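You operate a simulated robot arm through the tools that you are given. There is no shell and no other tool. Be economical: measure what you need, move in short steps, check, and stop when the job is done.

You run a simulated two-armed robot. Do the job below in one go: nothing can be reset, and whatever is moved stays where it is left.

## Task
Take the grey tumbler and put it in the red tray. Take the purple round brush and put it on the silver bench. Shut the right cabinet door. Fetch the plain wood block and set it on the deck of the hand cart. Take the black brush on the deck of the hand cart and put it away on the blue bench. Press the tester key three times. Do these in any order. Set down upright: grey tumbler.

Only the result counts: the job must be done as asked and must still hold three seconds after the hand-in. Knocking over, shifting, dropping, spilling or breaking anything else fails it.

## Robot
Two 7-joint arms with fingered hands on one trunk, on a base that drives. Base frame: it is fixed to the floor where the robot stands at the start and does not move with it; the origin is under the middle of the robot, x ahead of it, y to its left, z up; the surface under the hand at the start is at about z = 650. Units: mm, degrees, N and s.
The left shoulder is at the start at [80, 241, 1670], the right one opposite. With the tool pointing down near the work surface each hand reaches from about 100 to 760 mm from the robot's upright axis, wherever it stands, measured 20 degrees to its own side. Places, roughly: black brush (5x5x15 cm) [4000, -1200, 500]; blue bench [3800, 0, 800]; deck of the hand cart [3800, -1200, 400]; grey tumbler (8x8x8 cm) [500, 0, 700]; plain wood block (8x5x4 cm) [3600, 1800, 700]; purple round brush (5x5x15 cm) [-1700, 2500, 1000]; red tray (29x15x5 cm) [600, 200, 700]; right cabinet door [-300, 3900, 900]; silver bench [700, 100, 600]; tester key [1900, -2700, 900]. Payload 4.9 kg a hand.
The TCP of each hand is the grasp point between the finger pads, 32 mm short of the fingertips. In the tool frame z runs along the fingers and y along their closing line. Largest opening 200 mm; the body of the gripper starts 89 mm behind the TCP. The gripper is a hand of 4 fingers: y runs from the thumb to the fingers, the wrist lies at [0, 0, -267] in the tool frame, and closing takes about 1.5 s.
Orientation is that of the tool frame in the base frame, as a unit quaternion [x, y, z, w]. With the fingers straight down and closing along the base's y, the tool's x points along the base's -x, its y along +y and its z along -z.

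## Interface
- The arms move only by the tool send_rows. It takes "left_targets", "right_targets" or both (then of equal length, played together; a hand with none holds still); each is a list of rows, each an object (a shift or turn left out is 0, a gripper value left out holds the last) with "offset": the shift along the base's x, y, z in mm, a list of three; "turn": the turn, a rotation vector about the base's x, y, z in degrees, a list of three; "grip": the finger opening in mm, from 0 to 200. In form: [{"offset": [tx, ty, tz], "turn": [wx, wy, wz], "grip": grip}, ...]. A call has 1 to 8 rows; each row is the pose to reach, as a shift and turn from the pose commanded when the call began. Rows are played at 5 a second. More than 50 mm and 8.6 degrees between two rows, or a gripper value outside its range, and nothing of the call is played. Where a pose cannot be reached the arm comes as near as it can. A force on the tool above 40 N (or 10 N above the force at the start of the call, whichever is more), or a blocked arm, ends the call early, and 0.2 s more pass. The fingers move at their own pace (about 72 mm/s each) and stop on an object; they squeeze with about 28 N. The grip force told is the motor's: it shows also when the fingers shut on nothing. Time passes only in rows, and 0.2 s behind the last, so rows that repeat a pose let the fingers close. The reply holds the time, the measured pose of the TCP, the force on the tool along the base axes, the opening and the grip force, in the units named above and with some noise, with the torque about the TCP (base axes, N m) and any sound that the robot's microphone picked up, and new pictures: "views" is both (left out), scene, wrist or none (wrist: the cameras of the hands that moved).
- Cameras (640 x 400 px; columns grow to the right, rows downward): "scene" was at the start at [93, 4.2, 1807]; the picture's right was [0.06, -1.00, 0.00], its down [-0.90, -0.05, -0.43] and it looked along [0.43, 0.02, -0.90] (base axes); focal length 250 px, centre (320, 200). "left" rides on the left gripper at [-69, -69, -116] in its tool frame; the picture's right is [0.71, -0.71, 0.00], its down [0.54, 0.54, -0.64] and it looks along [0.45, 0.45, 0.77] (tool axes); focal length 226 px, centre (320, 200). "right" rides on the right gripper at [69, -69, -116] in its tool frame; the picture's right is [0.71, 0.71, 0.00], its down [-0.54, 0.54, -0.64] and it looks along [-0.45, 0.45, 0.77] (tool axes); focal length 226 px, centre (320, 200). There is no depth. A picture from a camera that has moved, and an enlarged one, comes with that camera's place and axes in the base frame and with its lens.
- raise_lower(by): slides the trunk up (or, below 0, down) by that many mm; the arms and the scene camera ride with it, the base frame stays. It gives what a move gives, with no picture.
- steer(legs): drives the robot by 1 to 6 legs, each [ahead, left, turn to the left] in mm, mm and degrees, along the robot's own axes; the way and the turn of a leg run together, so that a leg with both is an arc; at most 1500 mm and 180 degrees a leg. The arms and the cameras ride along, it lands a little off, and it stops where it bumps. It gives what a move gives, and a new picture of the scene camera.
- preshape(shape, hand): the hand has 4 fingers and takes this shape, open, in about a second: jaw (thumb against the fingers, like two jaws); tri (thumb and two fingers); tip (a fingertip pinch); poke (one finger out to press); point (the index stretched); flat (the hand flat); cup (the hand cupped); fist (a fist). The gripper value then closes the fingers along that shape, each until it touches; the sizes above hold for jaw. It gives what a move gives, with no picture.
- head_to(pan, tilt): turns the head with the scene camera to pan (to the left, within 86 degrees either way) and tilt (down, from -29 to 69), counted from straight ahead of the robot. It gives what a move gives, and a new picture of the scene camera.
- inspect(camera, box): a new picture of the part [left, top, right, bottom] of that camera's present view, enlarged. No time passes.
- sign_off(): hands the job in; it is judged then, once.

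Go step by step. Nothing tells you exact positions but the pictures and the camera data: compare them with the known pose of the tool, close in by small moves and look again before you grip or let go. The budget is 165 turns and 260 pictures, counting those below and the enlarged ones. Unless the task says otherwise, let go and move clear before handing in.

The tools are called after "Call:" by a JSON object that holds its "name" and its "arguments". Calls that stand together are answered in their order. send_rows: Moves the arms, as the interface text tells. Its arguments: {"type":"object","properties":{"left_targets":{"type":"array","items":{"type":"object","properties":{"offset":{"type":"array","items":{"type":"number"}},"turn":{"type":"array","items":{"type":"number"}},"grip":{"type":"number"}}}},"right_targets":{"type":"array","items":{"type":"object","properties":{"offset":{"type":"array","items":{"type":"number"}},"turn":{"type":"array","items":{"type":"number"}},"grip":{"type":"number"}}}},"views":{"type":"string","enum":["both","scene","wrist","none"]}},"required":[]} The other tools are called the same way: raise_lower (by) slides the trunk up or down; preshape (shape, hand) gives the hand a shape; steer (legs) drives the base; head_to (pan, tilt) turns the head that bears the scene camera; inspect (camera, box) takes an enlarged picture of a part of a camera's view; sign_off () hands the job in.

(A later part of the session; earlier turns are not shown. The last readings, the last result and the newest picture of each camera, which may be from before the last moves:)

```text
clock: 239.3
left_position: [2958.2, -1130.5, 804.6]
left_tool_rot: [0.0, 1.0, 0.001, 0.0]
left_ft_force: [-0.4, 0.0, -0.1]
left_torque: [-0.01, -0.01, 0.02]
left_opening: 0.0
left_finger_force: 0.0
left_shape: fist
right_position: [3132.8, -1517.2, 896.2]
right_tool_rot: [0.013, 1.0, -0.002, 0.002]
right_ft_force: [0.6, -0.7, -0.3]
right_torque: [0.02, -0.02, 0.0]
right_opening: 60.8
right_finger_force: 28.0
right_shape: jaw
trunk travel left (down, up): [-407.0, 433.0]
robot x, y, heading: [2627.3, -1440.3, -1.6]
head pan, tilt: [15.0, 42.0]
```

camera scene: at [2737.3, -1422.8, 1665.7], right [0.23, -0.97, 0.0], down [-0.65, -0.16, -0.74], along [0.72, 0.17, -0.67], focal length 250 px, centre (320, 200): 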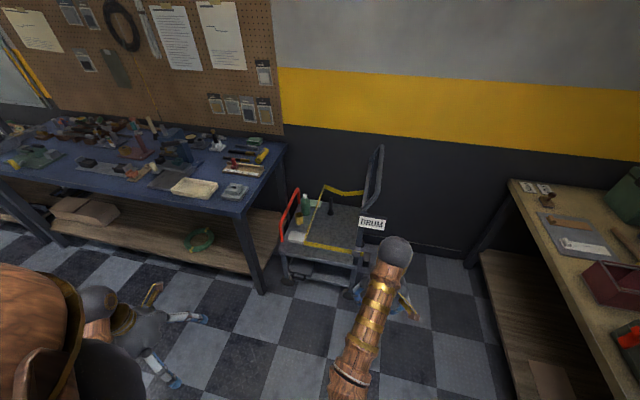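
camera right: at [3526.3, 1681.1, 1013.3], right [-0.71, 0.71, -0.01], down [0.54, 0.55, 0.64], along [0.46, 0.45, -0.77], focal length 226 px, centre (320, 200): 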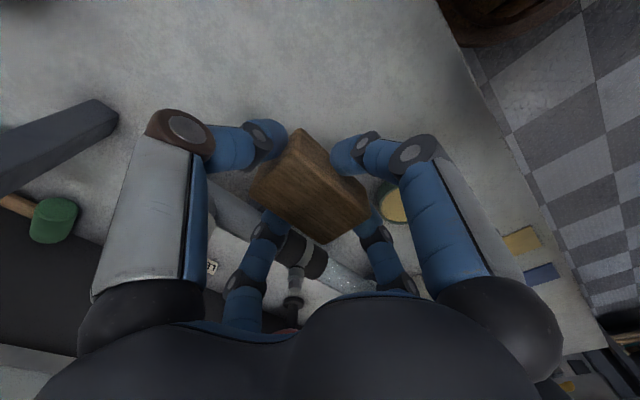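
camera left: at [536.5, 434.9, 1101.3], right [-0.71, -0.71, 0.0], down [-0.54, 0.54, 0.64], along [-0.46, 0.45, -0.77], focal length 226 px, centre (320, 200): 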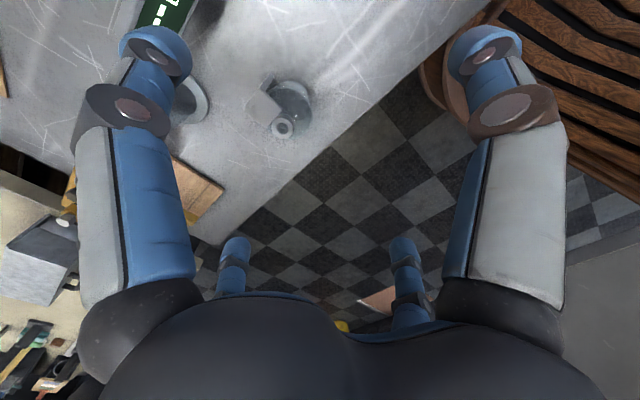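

Good. I'll drive nearer to the cart and look down at it.

Call:
{"name": "steer", "arguments": {"legs": [[270, 145, 1.5]]}}

Call:
{"name": "head_to", "arguments": {"pan": 8, "tilt": 50}}

Call:
{"name": "inspect", "arguments": {"camera": "scene", "box": [200, 60, 440, 260]}}

```text
clock: 241.4
left_position: [3224.3, -980.2, 803.3]
left_tool_rot: [-0.012, 1.0, 0.001, 0.0]
left_ft_force: [0.1, 0.8, 0.8]
left_torque: [0.0, -0.02, 0.01]
left_opening: 0.0
left_finger_force: 0.0
left_shape: fist
right_position: [3408.5, -1363.2, 896.2]
right_tool_rot: [-0.001, 1.0, -0.002, 0.002]
right_ft_force: [0.6, 0.0, -0.6]
right_torque: [-0.03, 0.01, 0.02]
right_opening: 61.1
right_finger_force: 28.1
right_shape: jaw
trunk travel left (down, up): [-407.0, 433.0]
robot x, y, heading: [2895.7, -1303.5, 0.0]
head pan, tilt: [15.0, 42.0]
camera scene: at [3009.1, -1279.6, 1665.7], right [0.26, -0.97, 0.0], down [-0.65, -0.17, -0.74], along [0.72, 0.19, -0.67], focal length 250 px, centre (320, 200)
```

scene: 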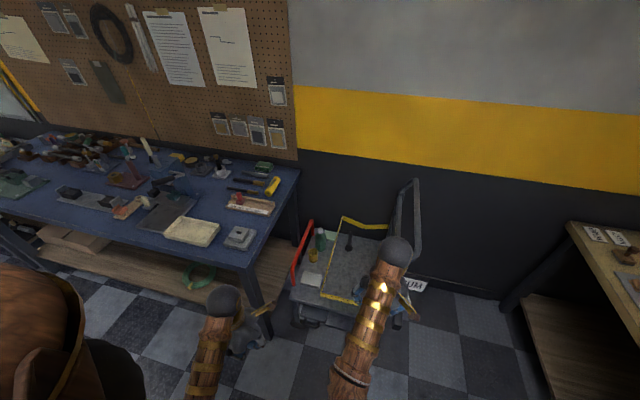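

```text
clock: 242.1
left_position: [3223.9, -978.7, 803.3]
left_tool_rot: [-0.013, 1.0, -0.001, -0.001]
left_ft_force: [0.4, -0.2, -0.6]
left_torque: [-0.02, 0.02, 0.0]
left_opening: 0.0
left_finger_force: 0.0
left_shape: fist
right_position: [3408.5, -1363.8, 896.3]
right_tool_rot: [-0.001, 1.0, -0.003, 0.002]
right_ft_force: [-0.3, -0.1, -0.5]
right_torque: [0.01, 0.03, -0.01]
right_opening: 60.9
right_finger_force: 28.3
right_shape: jaw
trunk travel left (down, up): [-407.0, 433.0]
robot x, y, heading: [2899.0, -1304.5, -0.2]
head pan, tilt: [8.0, 50.0]
camera scene: at [3005.7, -1289.8, 1654.4], right [0.14, -0.99, 0.0], down [-0.76, -0.11, -0.64], along [0.64, 0.09, -0.77], focal length 250 px, centre (320, 200)
```

scene: 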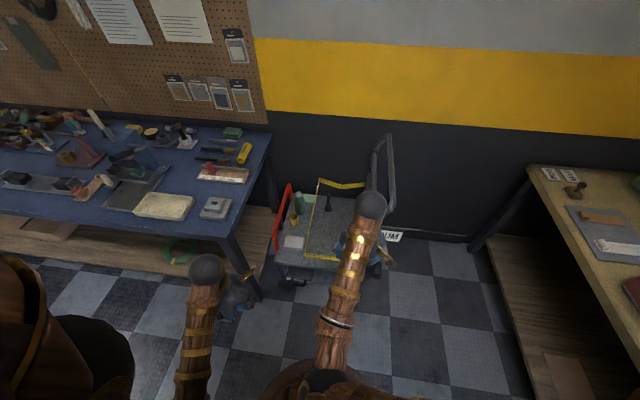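

```text
2.00 times, centred on (320, 160) of scene
camera zoom: at [3005.7, -1289.8, 1654.4], right [0.14, -0.99, 0.0], down [-0.76, -0.11, -0.64], along [0.64, 0.09, -0.77], focal length 500 px, centre (320, 280)
```

zoom: 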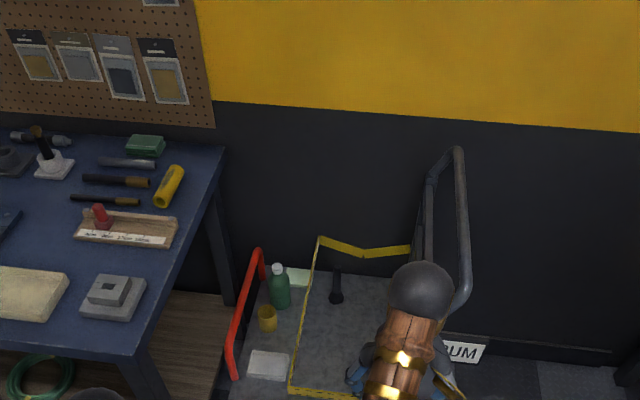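

The strap is at z about 520, and the handle loop at y about -1460 rises to z 950. I'll lower the trunk partway and enter above the strap with the block.

Call:
{"name": "send_rows", "arguments": {"right_targets": [{"offset": [20, 15, 0]}, {"offset": [40, 30, 0]}], "left_targets": [{"offset": [-20, -5, 0]}, {"offset": [-40, -10, 0]}], "views": "none"}}

Call:
{"name": "raise_lower", "arguments": {"by": -200}}

Call:
{"name": "steer", "arguments": {"legs": [[255, 44, 0]]}}

Call:
{"name": "send_rows", "arguments": {"right_targets": [{"offset": [0, 0, 0]}], "views": "wrist"}}

```text
clock: 242.7
left_position: [3185.0, -990.3, 804.3]
left_tool_rot: [-0.013, 1.0, 0.0, 0.0]
left_ft_force: [-0.7, 0.3, -0.2]
left_torque: [0.0, 0.02, -0.01]
left_opening: 0.1
left_finger_force: 0.1
left_shape: fist
right_position: [3447.9, -1333.2, 897.4]
right_tool_rot: [0.0, 1.0, -0.004, 0.001]
right_ft_force: [-0.9, 0.7, -0.5]
right_torque: [-0.01, 0.01, 0.0]
right_opening: 60.7
right_finger_force: 28.2
right_shape: jaw
trunk travel left (down, up): [-407.0, 433.0]
robot x, y, heading: [2897.9, -1301.4, -0.2]
head pan, tilt: [8.0, 50.0]
```

```text
clock: 244.8
left_position: [3186.3, -989.0, 603.5]
left_tool_rot: [-0.013, 1.0, 0.0, 0.0]
left_ft_force: [0.9, 0.2, -0.1]
left_torque: [0.03, -0.01, 0.03]
left_opening: 0.1
left_finger_force: 0.0
left_shape: fist
right_position: [3447.7, -1334.1, 696.2]
right_tool_rot: [-0.001, 1.0, -0.003, 0.002]
right_ft_force: [-0.6, -0.5, -0.8]
right_torque: [-0.01, -0.01, 0.0]
right_opening: 60.9
right_finger_force: 28.3
right_shape: jaw
trunk travel left (down, up): [-207.0, 633.0]
robot x, y, heading: [2897.5, -1302.7, -0.3]
head pan, tilt: [8.0, 50.0]
```

```text
clock: 246.7
left_position: [3438.2, -944.0, 604.5]
left_tool_rot: [-0.015, 1.0, 0.0, -0.001]
left_ft_force: [0.8, -0.6, 0.0]
left_torque: [0.03, 0.01, 0.02]
left_opening: 0.2
left_finger_force: 0.2
left_shape: fist
right_position: [3701.2, -1286.5, 696.0]
right_tool_rot: [-0.003, 1.0, -0.004, 0.001]
right_ft_force: [0.8, -1.2, -2.2]
right_torque: [-0.01, -0.01, 0.03]
right_opening: 60.8
right_finger_force: 28.2
right_shape: jaw
trunk travel left (down, up): [-207.0, 633.0]
robot x, y, heading: [3150.0, -1256.0, 0.3]
head pan, tilt: [8.0, 50.0]
camera scene: at [3258.7, -1244.9, 1454.4], right [0.14, -0.99, 0.0], down [-0.76, -0.11, -0.64], along [0.64, 0.09, -0.77], focal length 250 px, centre (320, 200)
```

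scene: 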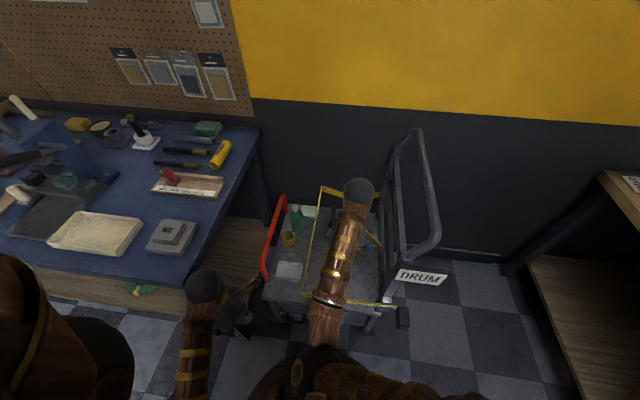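

```text
clock: 247.1
left_position: [3436.6, -945.0, 604.1]
left_tool_rot: [-0.014, 1.0, 0.0, 0.0]
left_ft_force: [0.1, 0.3, 0.0]
left_torque: [-0.02, 0.01, 0.0]
left_opening: 0.0
left_finger_force: 0.1
left_shape: fist
right_position: [3700.9, -1285.8, 696.1]
right_tool_rot: [-0.002, 1.0, -0.004, 0.002]
right_ft_force: [0.5, 0.6, -0.4]
right_torque: [-0.01, 0.0, 0.02]
right_opening: 60.8
right_finger_force: 27.9
right_shape: jaw
trunk travel left (down, up): [-207.0, 633.0]
robot x, y, heading: [3149.6, -1257.1, 0.4]
head pan, tilt: [8.0, 50.0]
camera right: at [3631.8, -1355.0, 813.4], right [-0.71, 0.7, -0.01], down [0.54, 0.55, 0.64], along [0.45, 0.45, -0.77], focal length 226 px, centre (320, 200)
```

right: 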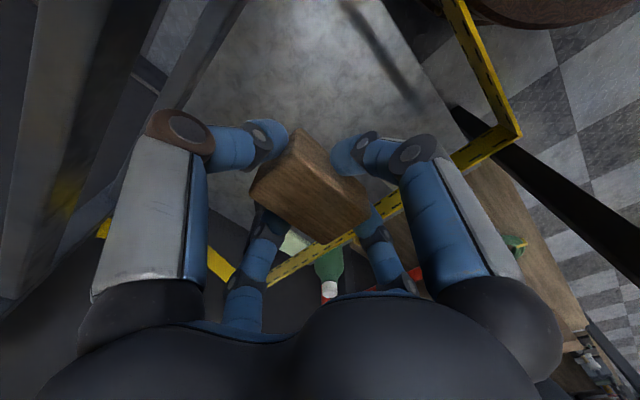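

The strap is higher than I thought (z about 580), but the hand is well inside it. I'll descend with the arm in steps.

Call:
{"name": "send_rows", "arguments": {"right_targets": [{"offset": [5, -3, -40]}, {"offset": [10, -5, -80]}, {"offset": [12, -5, -120]}, {"offset": [12, -5, -160]}], "views": "both"}}

```text
clock: 248.1
left_position: [3437.6, -943.7, 602.2]
left_tool_rot: [-0.015, 1.0, 0.001, -0.001]
left_ft_force: [-0.2, 0.1, -0.3]
left_torque: [0.02, 0.02, 0.01]
left_opening: 0.0
left_finger_force: 0.1
left_shape: fist
right_position: [3714.5, -1292.7, 536.5]
right_tool_rot: [-0.002, 1.0, -0.003, 0.001]
right_ft_force: [0.2, -0.7, -1.0]
right_torque: [0.01, 0.0, -0.04]
right_opening: 61.1
right_finger_force: 28.3
right_shape: jaw
trunk travel left (down, up): [-207.0, 633.0]
robot x, y, heading: [3149.6, -1259.4, 0.3]
head pan, tilt: [8.0, 50.0]
camera scene: at [3258.2, -1245.4, 1454.5], right [0.14, -0.99, 0.0], down [-0.76, -0.11, -0.64], along [0.64, 0.09, -0.77], focal length 250 px, centre (320, 200)
camera right: at [3645.3, -1362.4, 653.0], right [-0.71, 0.7, -0.01], down [0.54, 0.55, 0.64], along [0.46, 0.45, -0.77], focal length 226 px, centre (320, 200)
```

scene: 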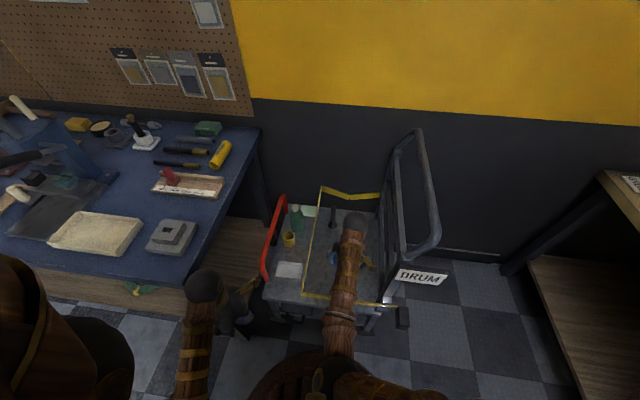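
right: 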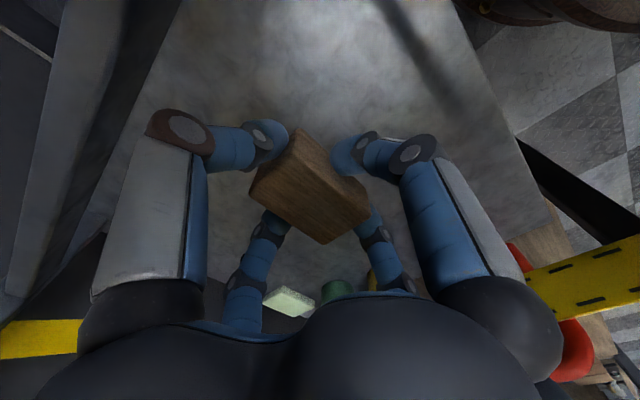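

Clear so far. I'll continue down toward the deck.

Call:
{"name": "send_rows", "arguments": {"right_targets": [{"offset": [0, 0, -40]}, {"offset": [0, 0, -75]}, {"offset": [0, 0, -85]}, {"offset": [0, 0, -90]}, {"offset": [0, 0, -94]}, {"offset": [0, 0, -98]}], "views": "wrist"}}

```text
clock: 249.1
left_position: [3435.3, -944.0, 605.2]
left_tool_rot: [-0.013, 1.0, 0.0, 0.001]
left_ft_force: [1.4, 0.3, -0.5]
left_torque: [0.04, 0.01, -0.01]
left_opening: 0.3
left_finger_force: 0.0
left_shape: fist
right_position: [3713.3, -1290.6, 452.6]
right_tool_rot: [-0.002, 1.0, -0.003, 0.005]
right_ft_force: [-13.2, -4.3, 35.8]
right_torque: [-0.29, 0.29, -0.2]
right_opening: 62.3
right_finger_force: 27.9
right_shape: jaw
trunk travel left (down, up): [-207.0, 633.0]
robot x, y, heading: [3147.2, -1254.9, 0.2]
head pan, tilt: [8.0, 50.0]
stopped in row 5 (right hand): the force on the tool passed its limit at 45 N (the readings are from after the stop); the commanded pose is now the measured one
camera right: at [3643.5, -1359.3, 569.0], right [-0.71, 0.7, -0.01], down [0.53, 0.55, 0.65], along [0.46, 0.45, -0.76], focal length 226 px, centre (320, 200)
```

right: 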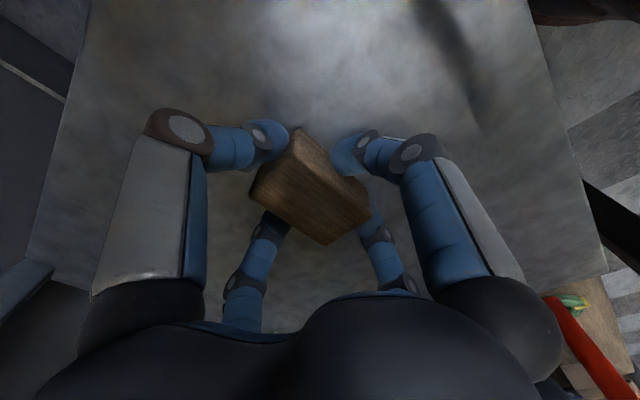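

The block is on the deck (z about 417). I'll release and lift straight out.

Call:
{"name": "send_rows", "arguments": {"right_targets": [{"offset": [0, 0, 1], "grip": 105}, {"offset": [0, 0, 1]}, {"offset": [0, 0, 1]}, {"offset": [0, 0, 35]}, {"offset": [0, 0, 80]}, {"offset": [0, 0, 125]}, {"offset": [0, 0, 170]}, {"offset": [0, 0, 215]}], "views": "wrist"}}

```text
clock: 250.9
left_position: [3436.0, -943.9, 604.2]
left_tool_rot: [-0.015, 1.0, 0.001, 0.001]
left_ft_force: [0.2, -0.8, -0.9]
left_torque: [0.03, -0.01, 0.02]
left_opening: 0.1
left_finger_force: 0.0
left_shape: fist
right_position: [3711.2, -1290.9, 663.6]
right_tool_rot: [-0.002, 1.0, -0.003, 0.003]
right_ft_force: [0.0, -0.4, 0.1]
right_torque: [0.02, 0.04, 0.0]
right_opening: 104.4
right_finger_force: 0.0
right_shape: jaw
trunk travel left (down, up): [-207.0, 633.0]
robot x, y, heading: [3147.1, -1252.5, 0.5]
head pan, tilt: [8.0, 50.0]
camera right: at [3642.1, -1359.7, 780.7], right [-0.71, 0.7, -0.01], down [0.53, 0.55, 0.64], along [0.46, 0.45, -0.77], focal length 226 px, centre (320, 200)
```

right: 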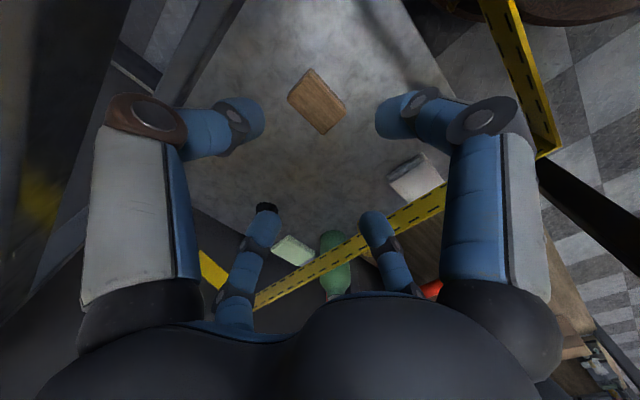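

The block sits on the deck. The black brush is refined at [3953, -1209], z 417–567, close to the strap at y -1138. I'll rotate the right hand 45° so its fingers fit diagonally, and tuck the left hand further in.

Call:
{"name": "send_rows", "arguments": {"right_targets": [{"offset": [0, 0, 10], "turn": [0, 0, 7.5], "grip": 70}, {"offset": [0, 0, 20], "turn": [0, 0, 15]}, {"offset": [0, 0, 30], "turn": [0, 0, 22.5]}, {"offset": [0, 5, 30], "turn": [0, 0, 30]}, {"offset": [0, 10, 30], "turn": [0, 0, 37.5]}, {"offset": [0, 15, 30], "turn": [0, 0, 45]}], "left_targets": [{"offset": [0, -8, 0]}, {"offset": [0, -16, 0]}, {"offset": [0, -24, 0]}, {"offset": [0, -32, 0]}, {"offset": [0, -40, 0]}, {"offset": [0, -40, 0]}], "views": "both"}}

```text
clock: 252.3
left_position: [3435.9, -984.8, 603.6]
left_tool_rot: [-0.015, 1.0, 0.0, -0.001]
left_ft_force: [-0.1, -0.3, -1.1]
left_torque: [-0.03, -0.01, 0.0]
left_opening: 0.0
left_finger_force: 0.0
left_shape: fist
right_position: [3713.5, -1277.0, 695.3]
right_tool_rot: [-0.385, 0.923, -0.001, 0.004]
right_ft_force: [-0.9, 0.9, -0.1]
right_torque: [0.01, -0.01, -0.02]
right_opening: 70.4
right_finger_force: 0.1
right_shape: jaw
trunk travel left (down, up): [-207.0, 633.0]
robot x, y, heading: [3153.1, -1257.6, 0.1]
head pan, tilt: [8.0, 50.0]
camera scene: at [3257.5, -1245.0, 1454.4], right [0.14, -0.99, 0.0], down [-0.76, -0.11, -0.64], along [0.64, 0.09, -0.77], focal length 250 px, centre (320, 200)
camera right: at [3713.6, -1373.9, 811.8], right [-1.0, -0.01, -0.01], down [-0.01, 0.76, 0.64], along [0.0, 0.64, -0.76], focal length 226 px, centre (320, 200)
camera left: at [3507.8, -1051.9, 719.3], right [-0.69, -0.73, 0.0], down [-0.56, 0.53, 0.64], along [-0.47, 0.44, -0.77], focal length 226 px, centre (320, 200)
```

scene: 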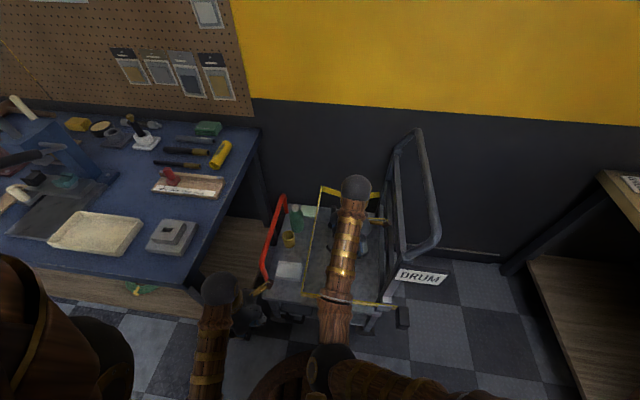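
right: 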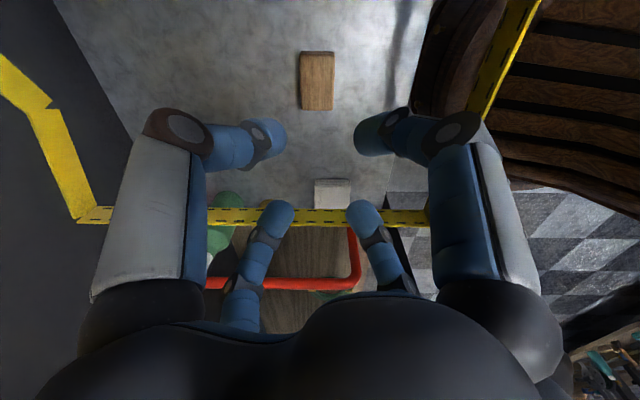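
left: 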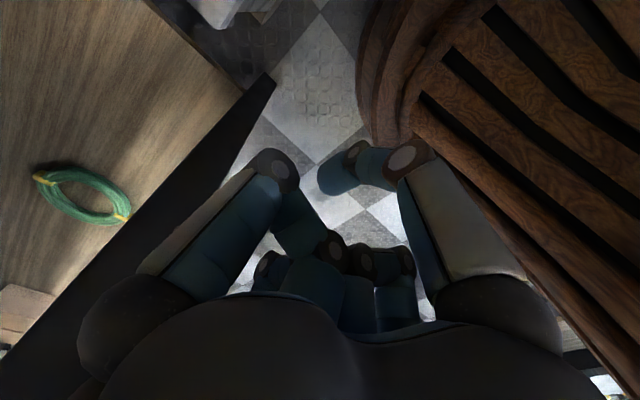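

The strap is at z 557–585. I'll edge the base forward and extend the right hand over the brush at a safe height.

Call:
{"name": "steer", "arguments": {"legs": [[32, 0, 0]]}}

Call:
{"name": "send_rows", "arguments": {"right_targets": [{"offset": [40, 10, 0]}, {"offset": [80, 20, 0]}, {"offset": [120, 30, 0]}, {"offset": [150, 40, 0]}], "views": "wrist"}}

```text
clock: 253.2
left_position: [3467.5, -983.8, 603.5]
left_tool_rot: [-0.015, 1.0, 0.0, -0.001]
left_ft_force: [0.0, 1.6, -0.9]
left_torque: [-0.02, 0.05, 0.0]
left_opening: 0.1
left_finger_force: 0.1
left_shape: fist
right_position: [3744.3, -1276.0, 694.6]
right_tool_rot: [-0.386, 0.923, -0.001, 0.004]
right_ft_force: [0.1, -0.2, -1.1]
right_torque: [-0.05, 0.02, 0.0]
right_opening: 70.2
right_finger_force: 0.1
right_shape: jaw
trunk travel left (down, up): [-207.0, 633.0]
robot x, y, heading: [3182.2, -1260.7, 0.5]
head pan, tilt: [8.0, 50.0]
camera scene: at [3289.4, -1245.0, 1454.4], right [0.14, -0.99, 0.0], down [-0.76, -0.11, -0.64], along [0.64, 0.09, -0.77], focal length 250 px, centre (320, 200)
```

scene: 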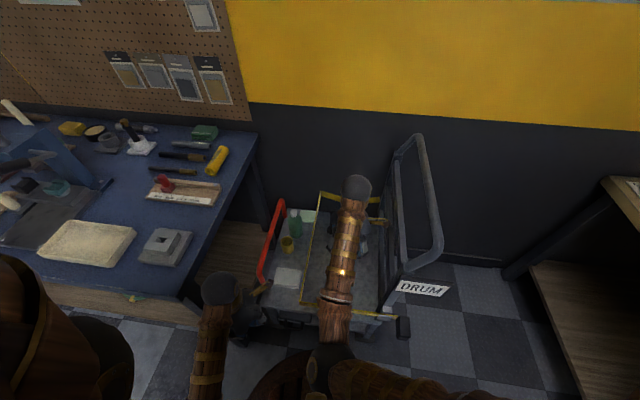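

```text
clock: 254.2
left_position: [3466.4, -983.8, 603.3]
left_tool_rot: [-0.015, 1.0, 0.001, -0.001]
left_ft_force: [0.6, -0.3, -0.5]
left_torque: [0.03, 0.0, -0.02]
left_opening: 0.0
left_finger_force: 0.1
left_shape: fist
right_position: [3818.1, -1225.8, 699.1]
right_tool_rot: [-0.385, 0.923, -0.002, 0.004]
right_ft_force: [1.1, -0.6, -0.7]
right_torque: [0.0, -0.02, 0.01]
right_opening: 70.1
right_finger_force: 0.1
right_shape: jaw
right hand out of reach, approached as far as the arm can: row 2, 3, 4
trunk travel left (down, up): [-207.0, 633.0]
robot x, y, heading: [3182.1, -1259.5, 0.3]
head pan, tilt: [8.0, 50.0]
camera right: at [3818.1, -1324.1, 815.8], right [-1.0, 0.0, -0.01], down [-0.01, 0.76, 0.64], along [0.0, 0.64, -0.76], focal length 226 px, centre (320, 200)
```

right: 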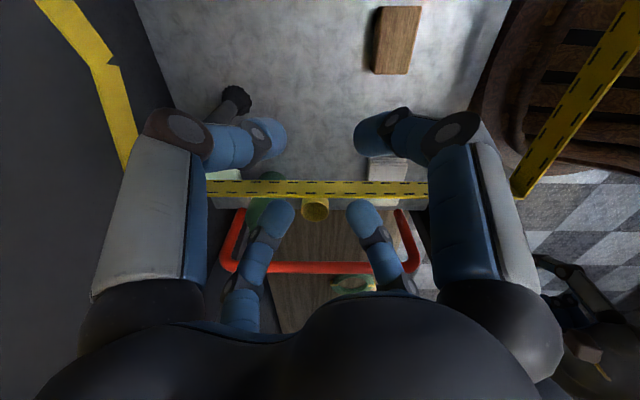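

The 45° turn limits the reach. The brush base is confirmed at [3956, -1213]. I'll turn the hand back to straight and then past it the other way, checking reach.

Call:
{"name": "send_rows", "arguments": {"right_targets": [{"offset": [-20, -10, 5], "turn": [0, 0, -8]}, {"offset": [-30, -20, 10], "turn": [0, 0, -16]}, {"offset": [-30, -25, 10], "turn": [0, 0, -24]}, {"offset": [-30, -30, 10], "turn": [0, 0, -32]}, {"offset": [-30, -30, 10], "turn": [0, 0, -40]}, {"offset": [-30, -30, 10], "turn": [0, 0, -48]}, {"offset": [-30, -30, 10], "turn": [0, 0, -56]}, {"offset": [-30, -30, 10], "turn": [0, 0, -64]}], "views": "none"}}

Call:
{"name": "send_rows", "arguments": {"right_targets": [{"offset": [0, 0, 0], "turn": [0, 0, -8]}, {"offset": [0, 0, 0], "turn": [0, 0, -16]}, {"offset": [0, 0, 0], "turn": [0, 0, -24]}, {"offset": [30, 10, 0], "turn": [0, 0, -24]}], "views": "none"}}

```text
clock: 256.0
left_position: [3467.6, -984.6, 602.2]
left_tool_rot: [-0.015, 1.0, 0.0, -0.001]
left_ft_force: [-0.3, -0.1, -0.1]
left_torque: [-0.01, 0.03, 0.03]
left_opening: 0.0
left_finger_force: 0.1
left_shape: fist
right_position: [3791.4, -1258.6, 711.4]
right_tool_rot: [0.165, 0.986, -0.003, 0.003]
right_ft_force: [0.9, -0.5, 0.2]
right_torque: [-0.03, -0.04, 0.05]
right_opening: 70.0
right_finger_force: 0.0
right_shape: jaw
trunk travel left (down, up): [-207.0, 633.0]
robot x, y, heading: [3180.9, -1257.0, 0.4]
head pan, tilt: [8.0, 50.0]
```

```text
clock: 257.0
left_position: [3468.1, -982.8, 602.1]
left_tool_rot: [-0.015, 1.0, 0.0, 0.0]
left_ft_force: [-0.9, -0.6, -0.1]
left_torque: [0.03, 0.02, 0.01]
left_opening: 0.1
left_finger_force: 0.0
left_shape: fist
right_position: [3812.9, -1243.7, 711.9]
right_tool_rot: [0.364, 0.931, -0.005, 0.003]
right_ft_force: [-0.1, 0.0, -0.1]
right_torque: [0.0, 0.0, 0.0]
right_opening: 69.8
right_finger_force: 0.1
right_shape: jaw
right hand out of reach, approached as far as the arm can: row 4
trunk travel left (down, up): [-207.0, 633.0]
robot x, y, heading: [3179.9, -1256.5, 0.1]
head pan, tilt: [8.0, 50.0]
```

Reach is limited by pointing straight down. I'll tilt the hand 40° forward, as I did with the purple brush, which extends the reach.

Call:
{"name": "send_rows", "arguments": {"right_targets": [{"offset": [0, 0, 5], "turn": [0, -8, 0]}, {"offset": [0, 0, 10], "turn": [0, -16, 0]}, {"offset": [0, 0, 15], "turn": [0, -24, 0]}, {"offset": [10, 5, 15], "turn": [0, -32, 0]}, {"offset": [30, 10, 15], "turn": [0, -40, 0]}, {"offset": [60, 15, 15], "turn": [0, -40, 0]}], "views": "wrist"}}

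```text
clock: 258.4
left_position: [3468.9, -983.9, 602.1]
left_tool_rot: [-0.015, 1.0, 0.0, -0.001]
left_ft_force: [-0.1, 0.4, -0.4]
left_torque: [0.0, 0.04, 0.0]
left_opening: 0.2
left_finger_force: 0.0
left_shape: fist
right_position: [3873.3, -1229.1, 724.0]
right_tool_rot: [0.343, 0.874, 0.122, 0.321]
right_ft_force: [-0.3, 1.0, -0.5]
right_torque: [0.01, -0.02, 0.02]
right_opening: 70.0
right_finger_force: 0.0
right_shape: jaw
trunk travel left (down, up): [-207.0, 633.0]
robot x, y, heading: [3182.5, -1253.9, 0.2]
head pan, tilt: [8.0, 50.0]
camera right: at [3724.7, -1232.3, 751.7], right [-0.02, 1.0, -0.03], down [0.17, 0.04, 0.98], along [0.98, 0.02, -0.17], focal length 226 px, centre (320, 200)
```

right: 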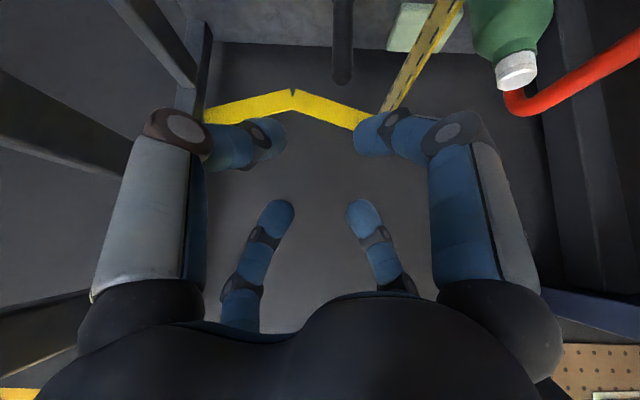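

With the tilt, the brush top is clearly located at [3958, -1208, 567]. I'll open to 100, move to a pregrasp point, and then check alignment.

Call:
{"name": "send_rows", "arguments": {"right_targets": [{"offset": [0, 10, -20], "grip": 100}, {"offset": [2, 20, -55]}, {"offset": [8, 20, -87]}, {"offset": [25, 20, -108]}, {"offset": [42, 20, -128]}], "views": "wrist"}}

```text
clock: 259.6
left_position: [3468.1, -984.1, 603.2]
left_tool_rot: [-0.015, 1.0, 0.0, -0.001]
left_ft_force: [-0.2, -0.5, -0.3]
left_torque: [0.03, 0.02, -0.03]
left_opening: 0.1
left_finger_force: 0.1
left_shape: fist
right_position: [3916.4, -1210.2, 599.3]
right_tool_rot: [0.344, 0.874, 0.121, 0.32]
right_ft_force: [-0.6, 0.5, 0.0]
right_torque: [0.01, -0.02, 0.01]
right_opening: 100.1
right_finger_force: 0.2
right_shape: jaw
trunk travel left (down, up): [-207.0, 633.0]
robot x, y, heading: [3178.9, -1254.2, 0.1]
head pan, tilt: [8.0, 50.0]
camera right: at [3767.2, -1212.2, 626.0], right [-0.02, 1.0, -0.03], down [0.17, 0.04, 0.98], along [0.98, 0.02, -0.17], focal length 226 px, centre (320, 200)
```

right: 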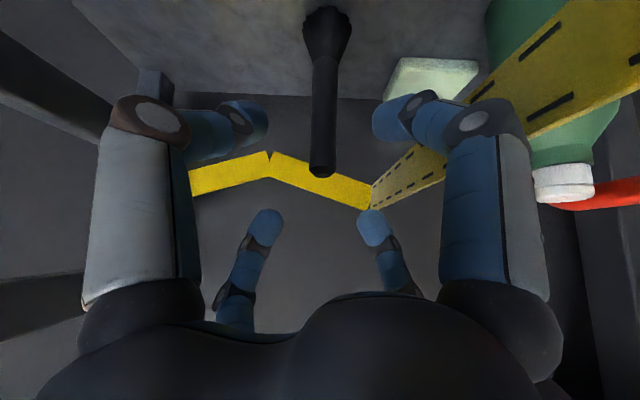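

The brush is centred, but the finger knuckles would pass very close to the strap. I'll back off and yaw the hand 25° so the fingers on the strap side ride above it.

Call:
{"name": "send_rows", "arguments": {"right_targets": [{"offset": [-20, -5, 25], "grip": 85}, {"offset": [-40, -15, 55], "turn": [0, 0, 8]}, {"offset": [-48, -30, 75], "turn": [0, 0, 16]}, {"offset": [-40, -32, 60], "turn": [0, 0, 24]}, {"offset": [-22, -28, 34], "turn": [0, 0, 25]}], "views": "both"}}

```text
clock: 260.8
left_position: [3467.1, -983.1, 603.1]
left_tool_rot: [-0.015, 1.0, 0.0, -0.001]
left_ft_force: [-0.4, 0.7, -0.1]
left_torque: [-0.02, 0.04, 0.01]
left_opening: 0.0
left_finger_force: 0.0
left_shape: fist
right_position: [3895.4, -1236.0, 630.3]
right_tool_rot: [0.145, 0.928, 0.188, 0.287]
right_ft_force: [-0.4, -0.3, 0.1]
right_torque: [0.01, 0.02, 0.02]
right_opening: 85.4
right_finger_force: 0.1
right_shape: jaw
trunk travel left (down, up): [-207.0, 633.0]
robot x, y, heading: [3179.4, -1256.9, 0.0]
head pan, tilt: [8.0, 50.0]
camera scene: at [3289.0, -1244.4, 1454.4], right [0.14, -0.99, 0.0], down [-0.76, -0.11, -0.64], along [0.64, 0.09, -0.77], focal length 250 px, centre (320, 200)
camera right: at [3760.8, -1302.2, 657.4], right [-0.45, 0.89, -0.03], down [0.14, 0.11, 0.98], along [0.88, 0.43, -0.17], focal length 226 px, centre (320, 200)
```

scene: 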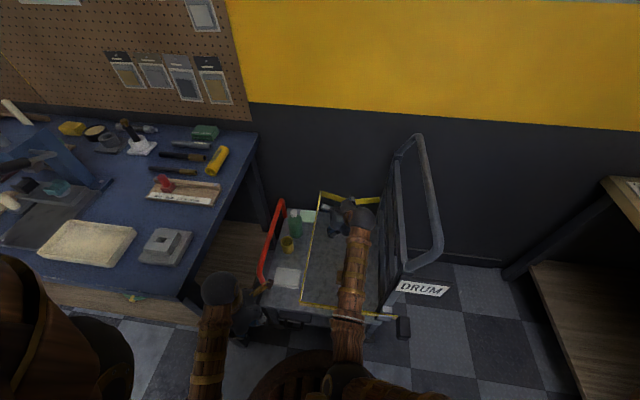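
right: 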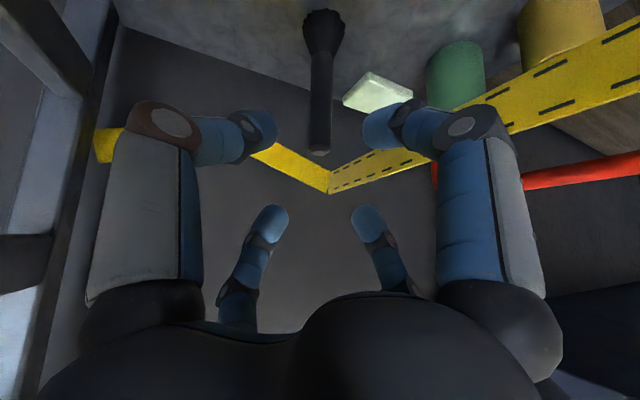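

The brush is centred between the fingers and the strap is clear. I'll advance along the axis.

Call:
{"name": "send_rows", "arguments": {"right_targets": [{"offset": [21, 9, -28]}, {"offset": [42, 19, -56]}, {"offset": [62, 28, -82]}], "views": "wrist"}}

```text
clock: 261.6
left_position: [3466.5, -984.9, 603.4]
left_tool_rot: [-0.015, 1.0, 0.0, 0.0]
left_ft_force: [-0.3, -0.4, 0.9]
left_torque: [0.0, -0.02, 0.02]
left_opening: 0.0
left_finger_force: 0.0
left_shape: fist
right_position: [3941.9, -1215.6, 567.5]
right_tool_rot: [0.146, 0.928, 0.188, 0.287]
right_ft_force: [-0.6, -0.1, -0.3]
right_torque: [-0.02, 0.0, -0.01]
right_opening: 85.4
right_finger_force: 0.1
right_shape: jaw
right hand out of reach, approached as far as the arm can: row 3
trunk travel left (down, up): [-207.0, 633.0]
robot x, y, heading: [3184.7, -1258.7, 0.3]
head pan, tilt: [8.0, 50.0]
camera right: at [3806.6, -1280.9, 594.2], right [-0.44, 0.9, -0.03], down [0.14, 0.1, 0.98], along [0.89, 0.43, -0.17], focal length 226 px, centre (320, 200)
```

right: 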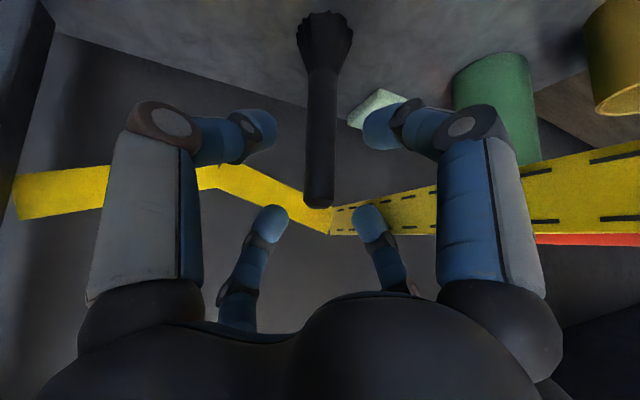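

I'm at the arm's limit, about 17 mm short and 20 mm high. I'll nudge the base forward and lower the trunk instead.

Call:
{"name": "steer", "arguments": {"legs": [[14, 5, 0]]}}

Call:
{"name": "raise_lower", "arguments": {"by": -20}}

Call:
{"name": "send_rows", "arguments": {"right_targets": [{"offset": [0, 0, 0]}], "views": "wrist"}}

```text
clock: 262.3
left_position: [3481.2, -978.9, 602.5]
left_tool_rot: [-0.016, 1.0, 0.0, -0.001]
left_ft_force: [-0.1, 1.0, -0.2]
left_torque: [-0.02, 0.0, -0.05]
left_opening: 0.0
left_finger_force: 0.1
left_shape: fist
right_position: [3954.4, -1209.7, 567.0]
right_tool_rot: [0.147, 0.928, 0.188, 0.286]
right_ft_force: [-0.3, -0.5, 0.0]
right_torque: [0.0, 0.0, -0.03]
right_opening: 85.0
right_finger_force: 0.1
right_shape: jaw
trunk travel left (down, up): [-207.0, 633.0]
robot x, y, heading: [3194.9, -1250.6, 0.3]
head pan, tilt: [8.0, 50.0]
camera scene: at [3302.2, -1239.8, 1454.4], right [0.14, -0.99, 0.0], down [-0.76, -0.11, -0.64], along [0.64, 0.09, -0.77], focal length 250 px, centre (320, 200)
```

scene: 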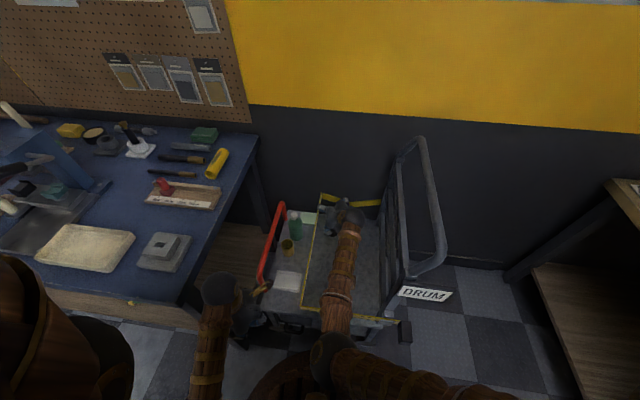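

```text
clock: 263.0
left_position: [3480.9, -979.5, 584.1]
left_tool_rot: [-0.015, 1.0, 0.0, -0.002]
left_ft_force: [-1.0, -0.2, 0.1]
left_torque: [0.0, 0.0, -0.01]
left_opening: 0.0
left_finger_force: 0.1
left_shape: fist
right_position: [3953.3, -1209.8, 547.8]
right_tool_rot: [0.147, 0.928, 0.188, 0.286]
right_ft_force: [-0.3, -2.7, -1.2]
right_torque: [0.01, 0.04, -0.08]
right_opening: 84.7
right_finger_force: 0.1
right_shape: jaw
trunk travel left (down, up): [-187.0, 653.0]
robot x, y, heading: [3194.9, -1252.5, 0.3]
head pan, tilt: [8.0, 50.0]
```

```text
clock: 263.4
left_position: [3480.6, -980.4, 582.9]
left_tool_rot: [-0.015, 1.0, 0.001, -0.001]
left_ft_force: [-0.1, 0.1, -0.2]
left_torque: [0.0, -0.02, -0.02]
left_opening: 0.0
left_finger_force: 0.0
left_shape: fist
right_position: [3954.1, -1211.1, 547.8]
right_tool_rot: [0.146, 0.928, 0.189, 0.286]
right_ft_force: [-1.4, -4.0, 0.7]
right_torque: [0.21, 0.0, -0.01]
right_opening: 84.7
right_finger_force: 0.0
right_shape: jaw
trunk travel left (down, up): [-187.0, 653.0]
robot x, y, heading: [3192.3, -1250.6, -0.0]
head pan, tilt: [8.0, 50.0]
camera right: at [3819.9, -1276.3, 574.2], right [-0.44, 0.9, -0.03], down [0.14, 0.1, 0.98], along [0.88, 0.43, -0.17], focal length 226 px, centre (320, 200)
```

right: 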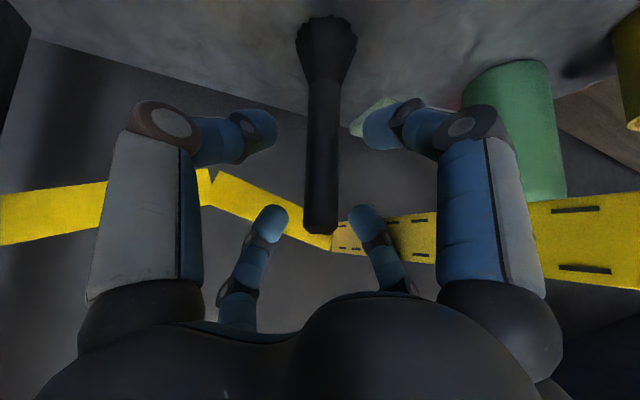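

There's a light 4 N side contact, probably with the strap; closing the fingers will pull them away from it. I'll grip now.

Call:
{"name": "send_rows", "arguments": {"right_targets": [{"offset": [0, 0, 0], "grip": 10}, {"offset": [0, 0, 0]}, {"offset": [0, 0, 0]}, {"offset": [0, 0, 0]}, {"offset": [0, 0, 0]}, {"offset": [0, 0, 0]}], "views": "wrist"}}

```text
clock: 264.8
left_position: [3481.8, -978.5, 583.6]
left_tool_rot: [-0.015, 1.0, 0.0, -0.001]
left_ft_force: [0.1, -0.5, 1.1]
left_torque: [-0.01, 0.01, 0.06]
left_opening: 0.1
left_finger_force: 0.1
left_shape: fist
right_position: [3953.9, -1210.6, 548.2]
right_tool_rot: [0.146, 0.928, 0.189, 0.287]
right_ft_force: [-0.7, -1.0, 3.6]
right_torque: [-0.13, 0.11, 0.01]
right_opening: 25.3
right_finger_force: 27.8
right_shape: jaw
trunk travel left (down, up): [-187.0, 653.0]
robot x, y, heading: [3193.7, -1251.2, -0.1]
head pan, tilt: [8.0, 50.0]
camera right: at [3819.9, -1275.9, 574.6], right [-0.44, 0.9, -0.03], down [0.14, 0.1, 0.98], along [0.88, 0.43, -0.17], focal length 226 px, centre (320, 200)
```

right: 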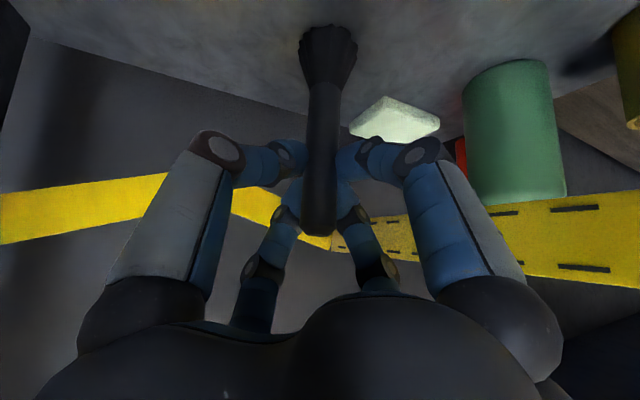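

Gripped at 25 mm. I'll lift vertically with the trunk.

Call:
{"name": "raise_lower", "arguments": {"by": 50}}

Call:
{"name": "raise_lower", "arguments": {"by": 180}}

Call:
{"name": "send_rows", "arguments": {"right_targets": [{"offset": [0, 0, 0]}], "views": "both"}}

```text
clock: 265.7
left_position: [3480.4, -977.9, 633.5]
left_tool_rot: [-0.015, 1.0, 0.0, -0.001]
left_ft_force: [0.6, -1.0, 0.5]
left_torque: [-0.01, 0.01, -0.02]
left_opening: 0.0
left_finger_force: 0.0
left_shape: fist
right_position: [3954.4, -1209.9, 596.8]
right_tool_rot: [0.147, 0.928, 0.187, 0.287]
right_ft_force: [0.8, -0.2, 0.6]
right_torque: [-0.02, 0.03, 0.01]
right_opening: 23.6
right_finger_force: 27.6
right_shape: jaw
trunk travel left (down, up): [-237.0, 603.0]
robot x, y, heading: [3193.1, -1254.2, 0.3]
head pan, tilt: [8.0, 50.0]
```

```text
clock: 267.7
left_position: [3480.5, -979.5, 813.6]
left_tool_rot: [-0.015, 1.0, 0.001, -0.001]
left_ft_force: [-0.5, -0.1, 0.5]
left_torque: [-0.01, 0.02, -0.02]
left_opening: 0.0
left_finger_force: 0.0
left_shape: fist
right_position: [3954.5, -1209.9, 777.4]
right_tool_rot: [0.147, 0.928, 0.188, 0.287]
right_ft_force: [0.6, 0.3, 0.4]
right_torque: [0.01, 0.0, 0.0]
right_opening: 23.9
right_finger_force: 27.8
right_shape: jaw
trunk travel left (down, up): [-417.0, 423.0]
robot x, y, heading: [3192.2, -1251.4, 0.2]
head pan, tilt: [8.0, 50.0]
```

```text
clock: 268.1
left_position: [3482.0, -979.3, 813.0]
left_tool_rot: [-0.015, 1.0, 0.0, 0.0]
left_ft_force: [0.4, -0.5, 0.1]
left_torque: [-0.01, 0.0, 0.0]
left_opening: 0.0
left_finger_force: 0.0
left_shape: fist
right_position: [3954.1, -1210.4, 776.7]
right_tool_rot: [0.147, 0.928, 0.188, 0.287]
right_ft_force: [-1.6, 0.0, 0.4]
right_torque: [0.0, 0.01, 0.01]
right_opening: 23.7
right_finger_force: 27.6
right_shape: jaw
trunk travel left (down, up): [-417.0, 423.0]
robot x, y, heading: [3192.8, -1253.0, -0.2]
head pan, tilt: [8.0, 50.0]
camera scene: at [3301.9, -1240.1, 1664.4], right [0.14, -0.99, 0.0], down [-0.76, -0.11, -0.64], along [0.64, 0.09, -0.77], focal length 250 px, centre (320, 200)
camera right: at [3820.0, -1275.8, 804.2], right [-0.44, 0.9, -0.03], down [0.14, 0.1, 0.98], along [0.88, 0.43, -0.17], focal length 226 px, centre (320, 200)
```

scene: 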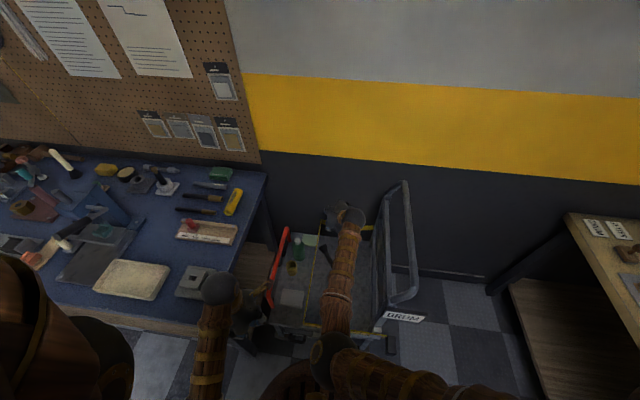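
right: 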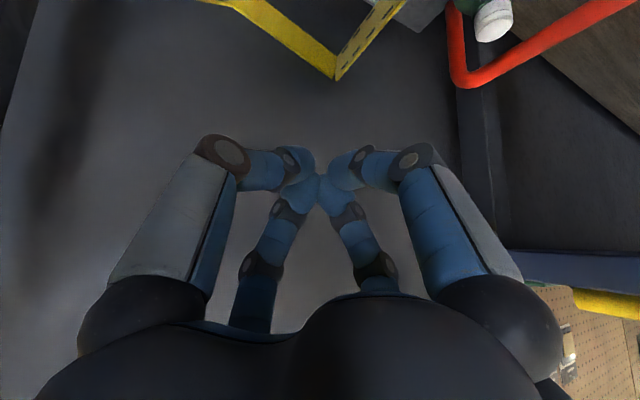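

The brush slipped out; the fingers are closed on nothing. I'll check where it is now.

Call:
{"name": "inspect", "arguments": {"camera": "scene", "box": [260, 190, 400, 350]}}

```text
2.50 times, centred on (330, 270) of scene
camera zoom: at [3301.9, -1240.1, 1664.4], right [0.14, -0.99, 0.0], down [-0.76, -0.11, -0.64], along [0.64, 0.09, -0.77], focal length 625 px, centre (295, 25)
```

zoom: 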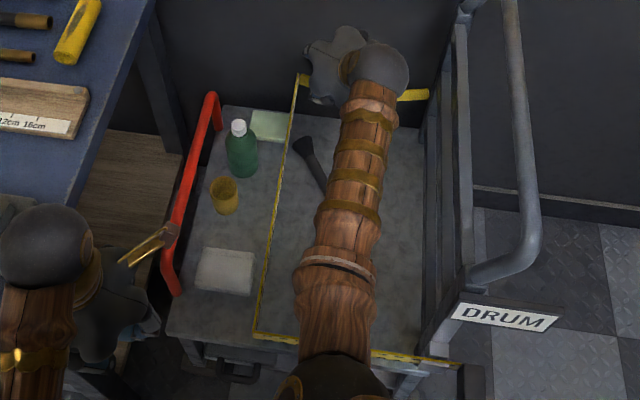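

The brush fell over and is lying on the deck inside the strap. I'll back the base off to get a clear wrist-camera view of it.

Call:
{"name": "steer", "arguments": {"legs": [[-260, 0, 0]]}}

Call:
{"name": "send_rows", "arguments": {"right_targets": [{"offset": [0, 0, 0], "grip": 60}], "views": "wrist"}}

Call:
{"name": "inspect", "arguments": {"camera": "scene", "box": [240, 120, 420, 280]}}

```text
clock: 270.0
left_position: [3223.1, -979.8, 813.3]
left_tool_rot: [-0.016, 1.0, 0.0, -0.001]
left_ft_force: [0.0, 0.1, 0.4]
left_torque: [0.06, -0.01, -0.02]
left_opening: 0.1
left_finger_force: 0.1
left_shape: fist
right_position: [3696.8, -1208.4, 776.1]
right_tool_rot: [0.145, 0.928, 0.189, 0.286]
right_ft_force: [0.1, 0.1, 1.0]
right_torque: [0.0, 0.05, 0.0]
right_opening: 23.6
right_finger_force: 28.3
right_shape: jaw
trunk travel left (down, up): [-417.0, 423.0]
robot x, y, heading: [2938.7, -1252.7, 0.4]
head pan, tilt: [8.0, 50.0]
camera scene: at [3045.2, -1241.0, 1664.4], right [0.15, -0.99, 0.0], down [-0.76, -0.11, -0.64], along [0.64, 0.09, -0.77], focal length 250 px, centre (320, 200)
```

scene: 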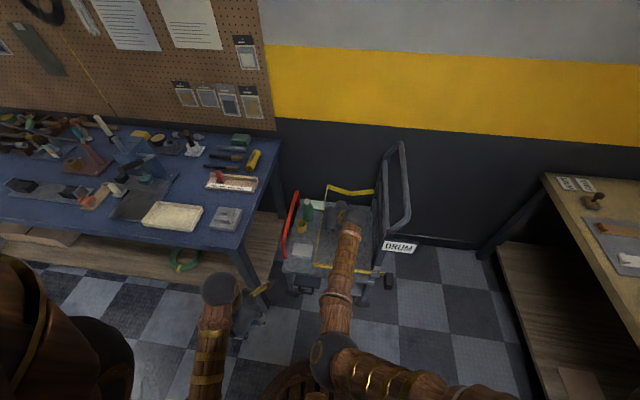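

```text
clock: 270.4
left_position: [3224.2, -978.8, 812.8]
left_tool_rot: [-0.016, 1.0, 0.0, -0.001]
left_ft_force: [-0.3, 0.0, -0.2]
left_torque: [-0.02, 0.0, 0.01]
left_opening: 0.0
left_finger_force: 0.1
left_shape: fist
right_position: [3697.0, -1209.2, 776.0]
right_tool_rot: [0.145, 0.929, 0.188, 0.285]
right_ft_force: [-0.6, 0.8, 0.4]
right_torque: [0.0, -0.01, 0.0]
right_opening: 59.3
right_finger_force: 0.0
right_shape: jaw
trunk travel left (down, up): [-417.0, 423.0]
robot x, y, heading: [2935.2, -1252.9, 0.4]
head pan, tilt: [8.0, 50.0]
camera right: at [3563.5, -1275.5, 803.5], right [-0.45, 0.89, -0.03], down [0.14, 0.1, 0.98], along [0.88, 0.44, -0.17], focal length 226 px, centre (320, 200)
```

right: 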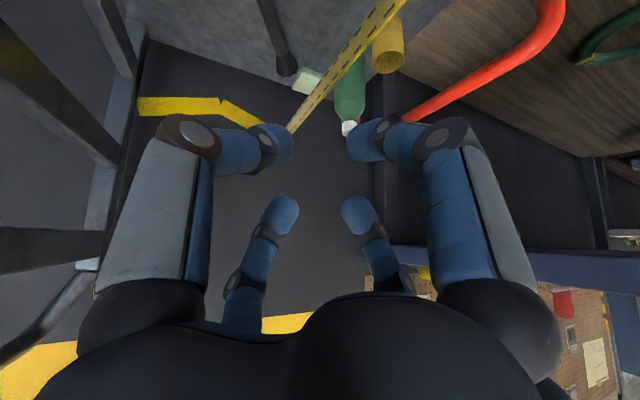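

```text
2.50 times, centred on (330, 200) of scene
camera zoom: at [3046.3, -1241.1, 1664.3], right [0.15, -0.99, 0.0], down [-0.76, -0.11, -0.64], along [0.64, 0.09, -0.77], focal length 625 px, centre (295, 200)
```

zoom: 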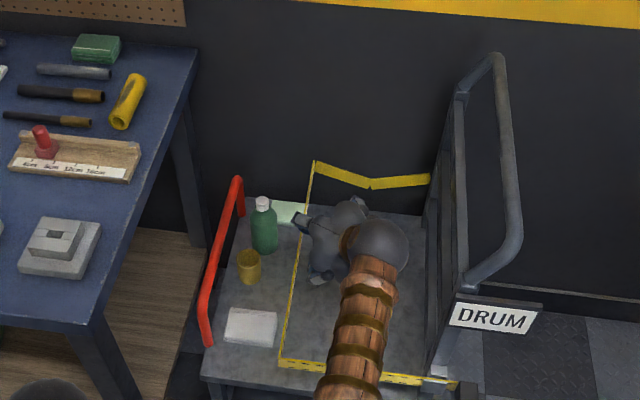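

The brush lies with its bristles near [3990, -1150] and its handle end near [3870, -1240]. I'll aim for the handle at about [3898, -1219], with the hand axis along the handle. I'll set the hand orientation and height first.

Call:
{"name": "send_rows", "arguments": {"right_targets": [{"offset": [-25, -5, 0], "turn": [-1.5, 2, 6], "grip": 55}, {"offset": [-50, -10, 0], "turn": [-3, 4, 12]}], "views": "none"}}

Call:
{"name": "raise_lower", "arguments": {"by": -150}}

Call:
{"name": "send_rows", "arguments": {"right_targets": [{"offset": [0, 0, 0]}], "views": "wrist"}}

```text
clock: 271.0
left_position: [3222.5, -980.1, 813.7]
left_tool_rot: [-0.015, 1.0, 0.001, -0.001]
left_ft_force: [0.0, -1.0, -1.0]
left_torque: [0.03, -0.01, 0.01]
left_opening: 0.0
left_finger_force: 0.1
left_shape: fist
right_position: [3646.2, -1219.1, 776.1]
right_tool_rot: [0.045, 0.952, 0.188, 0.237]
right_ft_force: [-0.5, -0.2, 0.4]
right_torque: [-0.01, -0.01, -0.02]
right_opening: 55.5
right_finger_force: 0.1
right_shape: jaw
trunk travel left (down, up): [-417.0, 423.0]
robot x, y, heading: [2936.9, -1255.4, 0.4]
head pan, tilt: [8.0, 50.0]
```

```text
clock: 272.7
left_position: [3222.1, -980.8, 661.9]
left_tool_rot: [-0.015, 1.0, 0.0, -0.001]
left_ft_force: [-0.5, 0.4, -0.4]
left_torque: [0.01, -0.02, 0.0]
left_opening: 0.2
left_finger_force: 0.1
left_shape: fist
right_position: [3647.8, -1218.8, 627.1]
right_tool_rot: [0.046, 0.952, 0.188, 0.237]
right_ft_force: [-0.1, -0.5, -0.8]
right_torque: [-0.01, 0.0, 0.01]
right_opening: 55.2
right_finger_force: 0.0
right_shape: jaw
trunk travel left (down, up): [-267.0, 573.0]
robot x, y, heading: [2938.8, -1252.4, 0.4]
head pan, tilt: [8.0, 50.0]
```

```text
clock: 273.1
left_position: [3223.8, -979.6, 663.3]
left_tool_rot: [-0.016, 1.0, 0.001, -0.001]
left_ft_force: [0.2, -0.1, -0.1]
left_torque: [-0.01, -0.01, 0.0]
left_opening: 0.1
left_finger_force: 0.1
left_shape: fist
right_position: [3645.7, -1219.7, 626.6]
right_tool_rot: [0.047, 0.953, 0.187, 0.235]
right_ft_force: [0.1, 0.4, 0.3]
right_torque: [0.0, 0.0, -0.02]
right_opening: 55.3
right_finger_force: 0.0
right_shape: jaw
trunk travel left (down, up): [-267.0, 573.0]
robot x, y, heading: [2940.3, -1255.8, 0.0]
head pan, tilt: [8.0, 50.0]
camera right: at [3531.0, -1309.8, 665.9], right [-0.63, 0.78, -0.04], down [0.18, 0.19, 0.97], along [0.76, 0.6, -0.26], focal length 226 px, centre (320, 200)
```

right: 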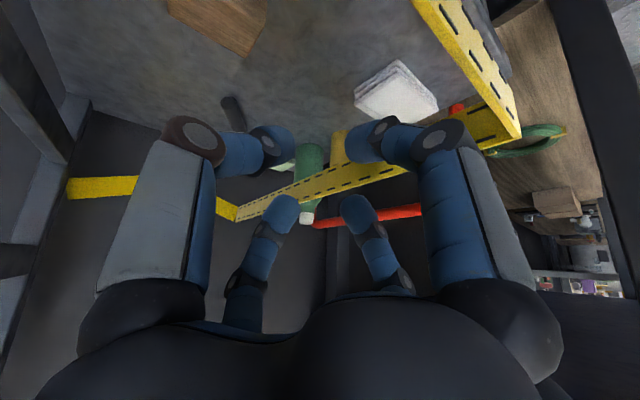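

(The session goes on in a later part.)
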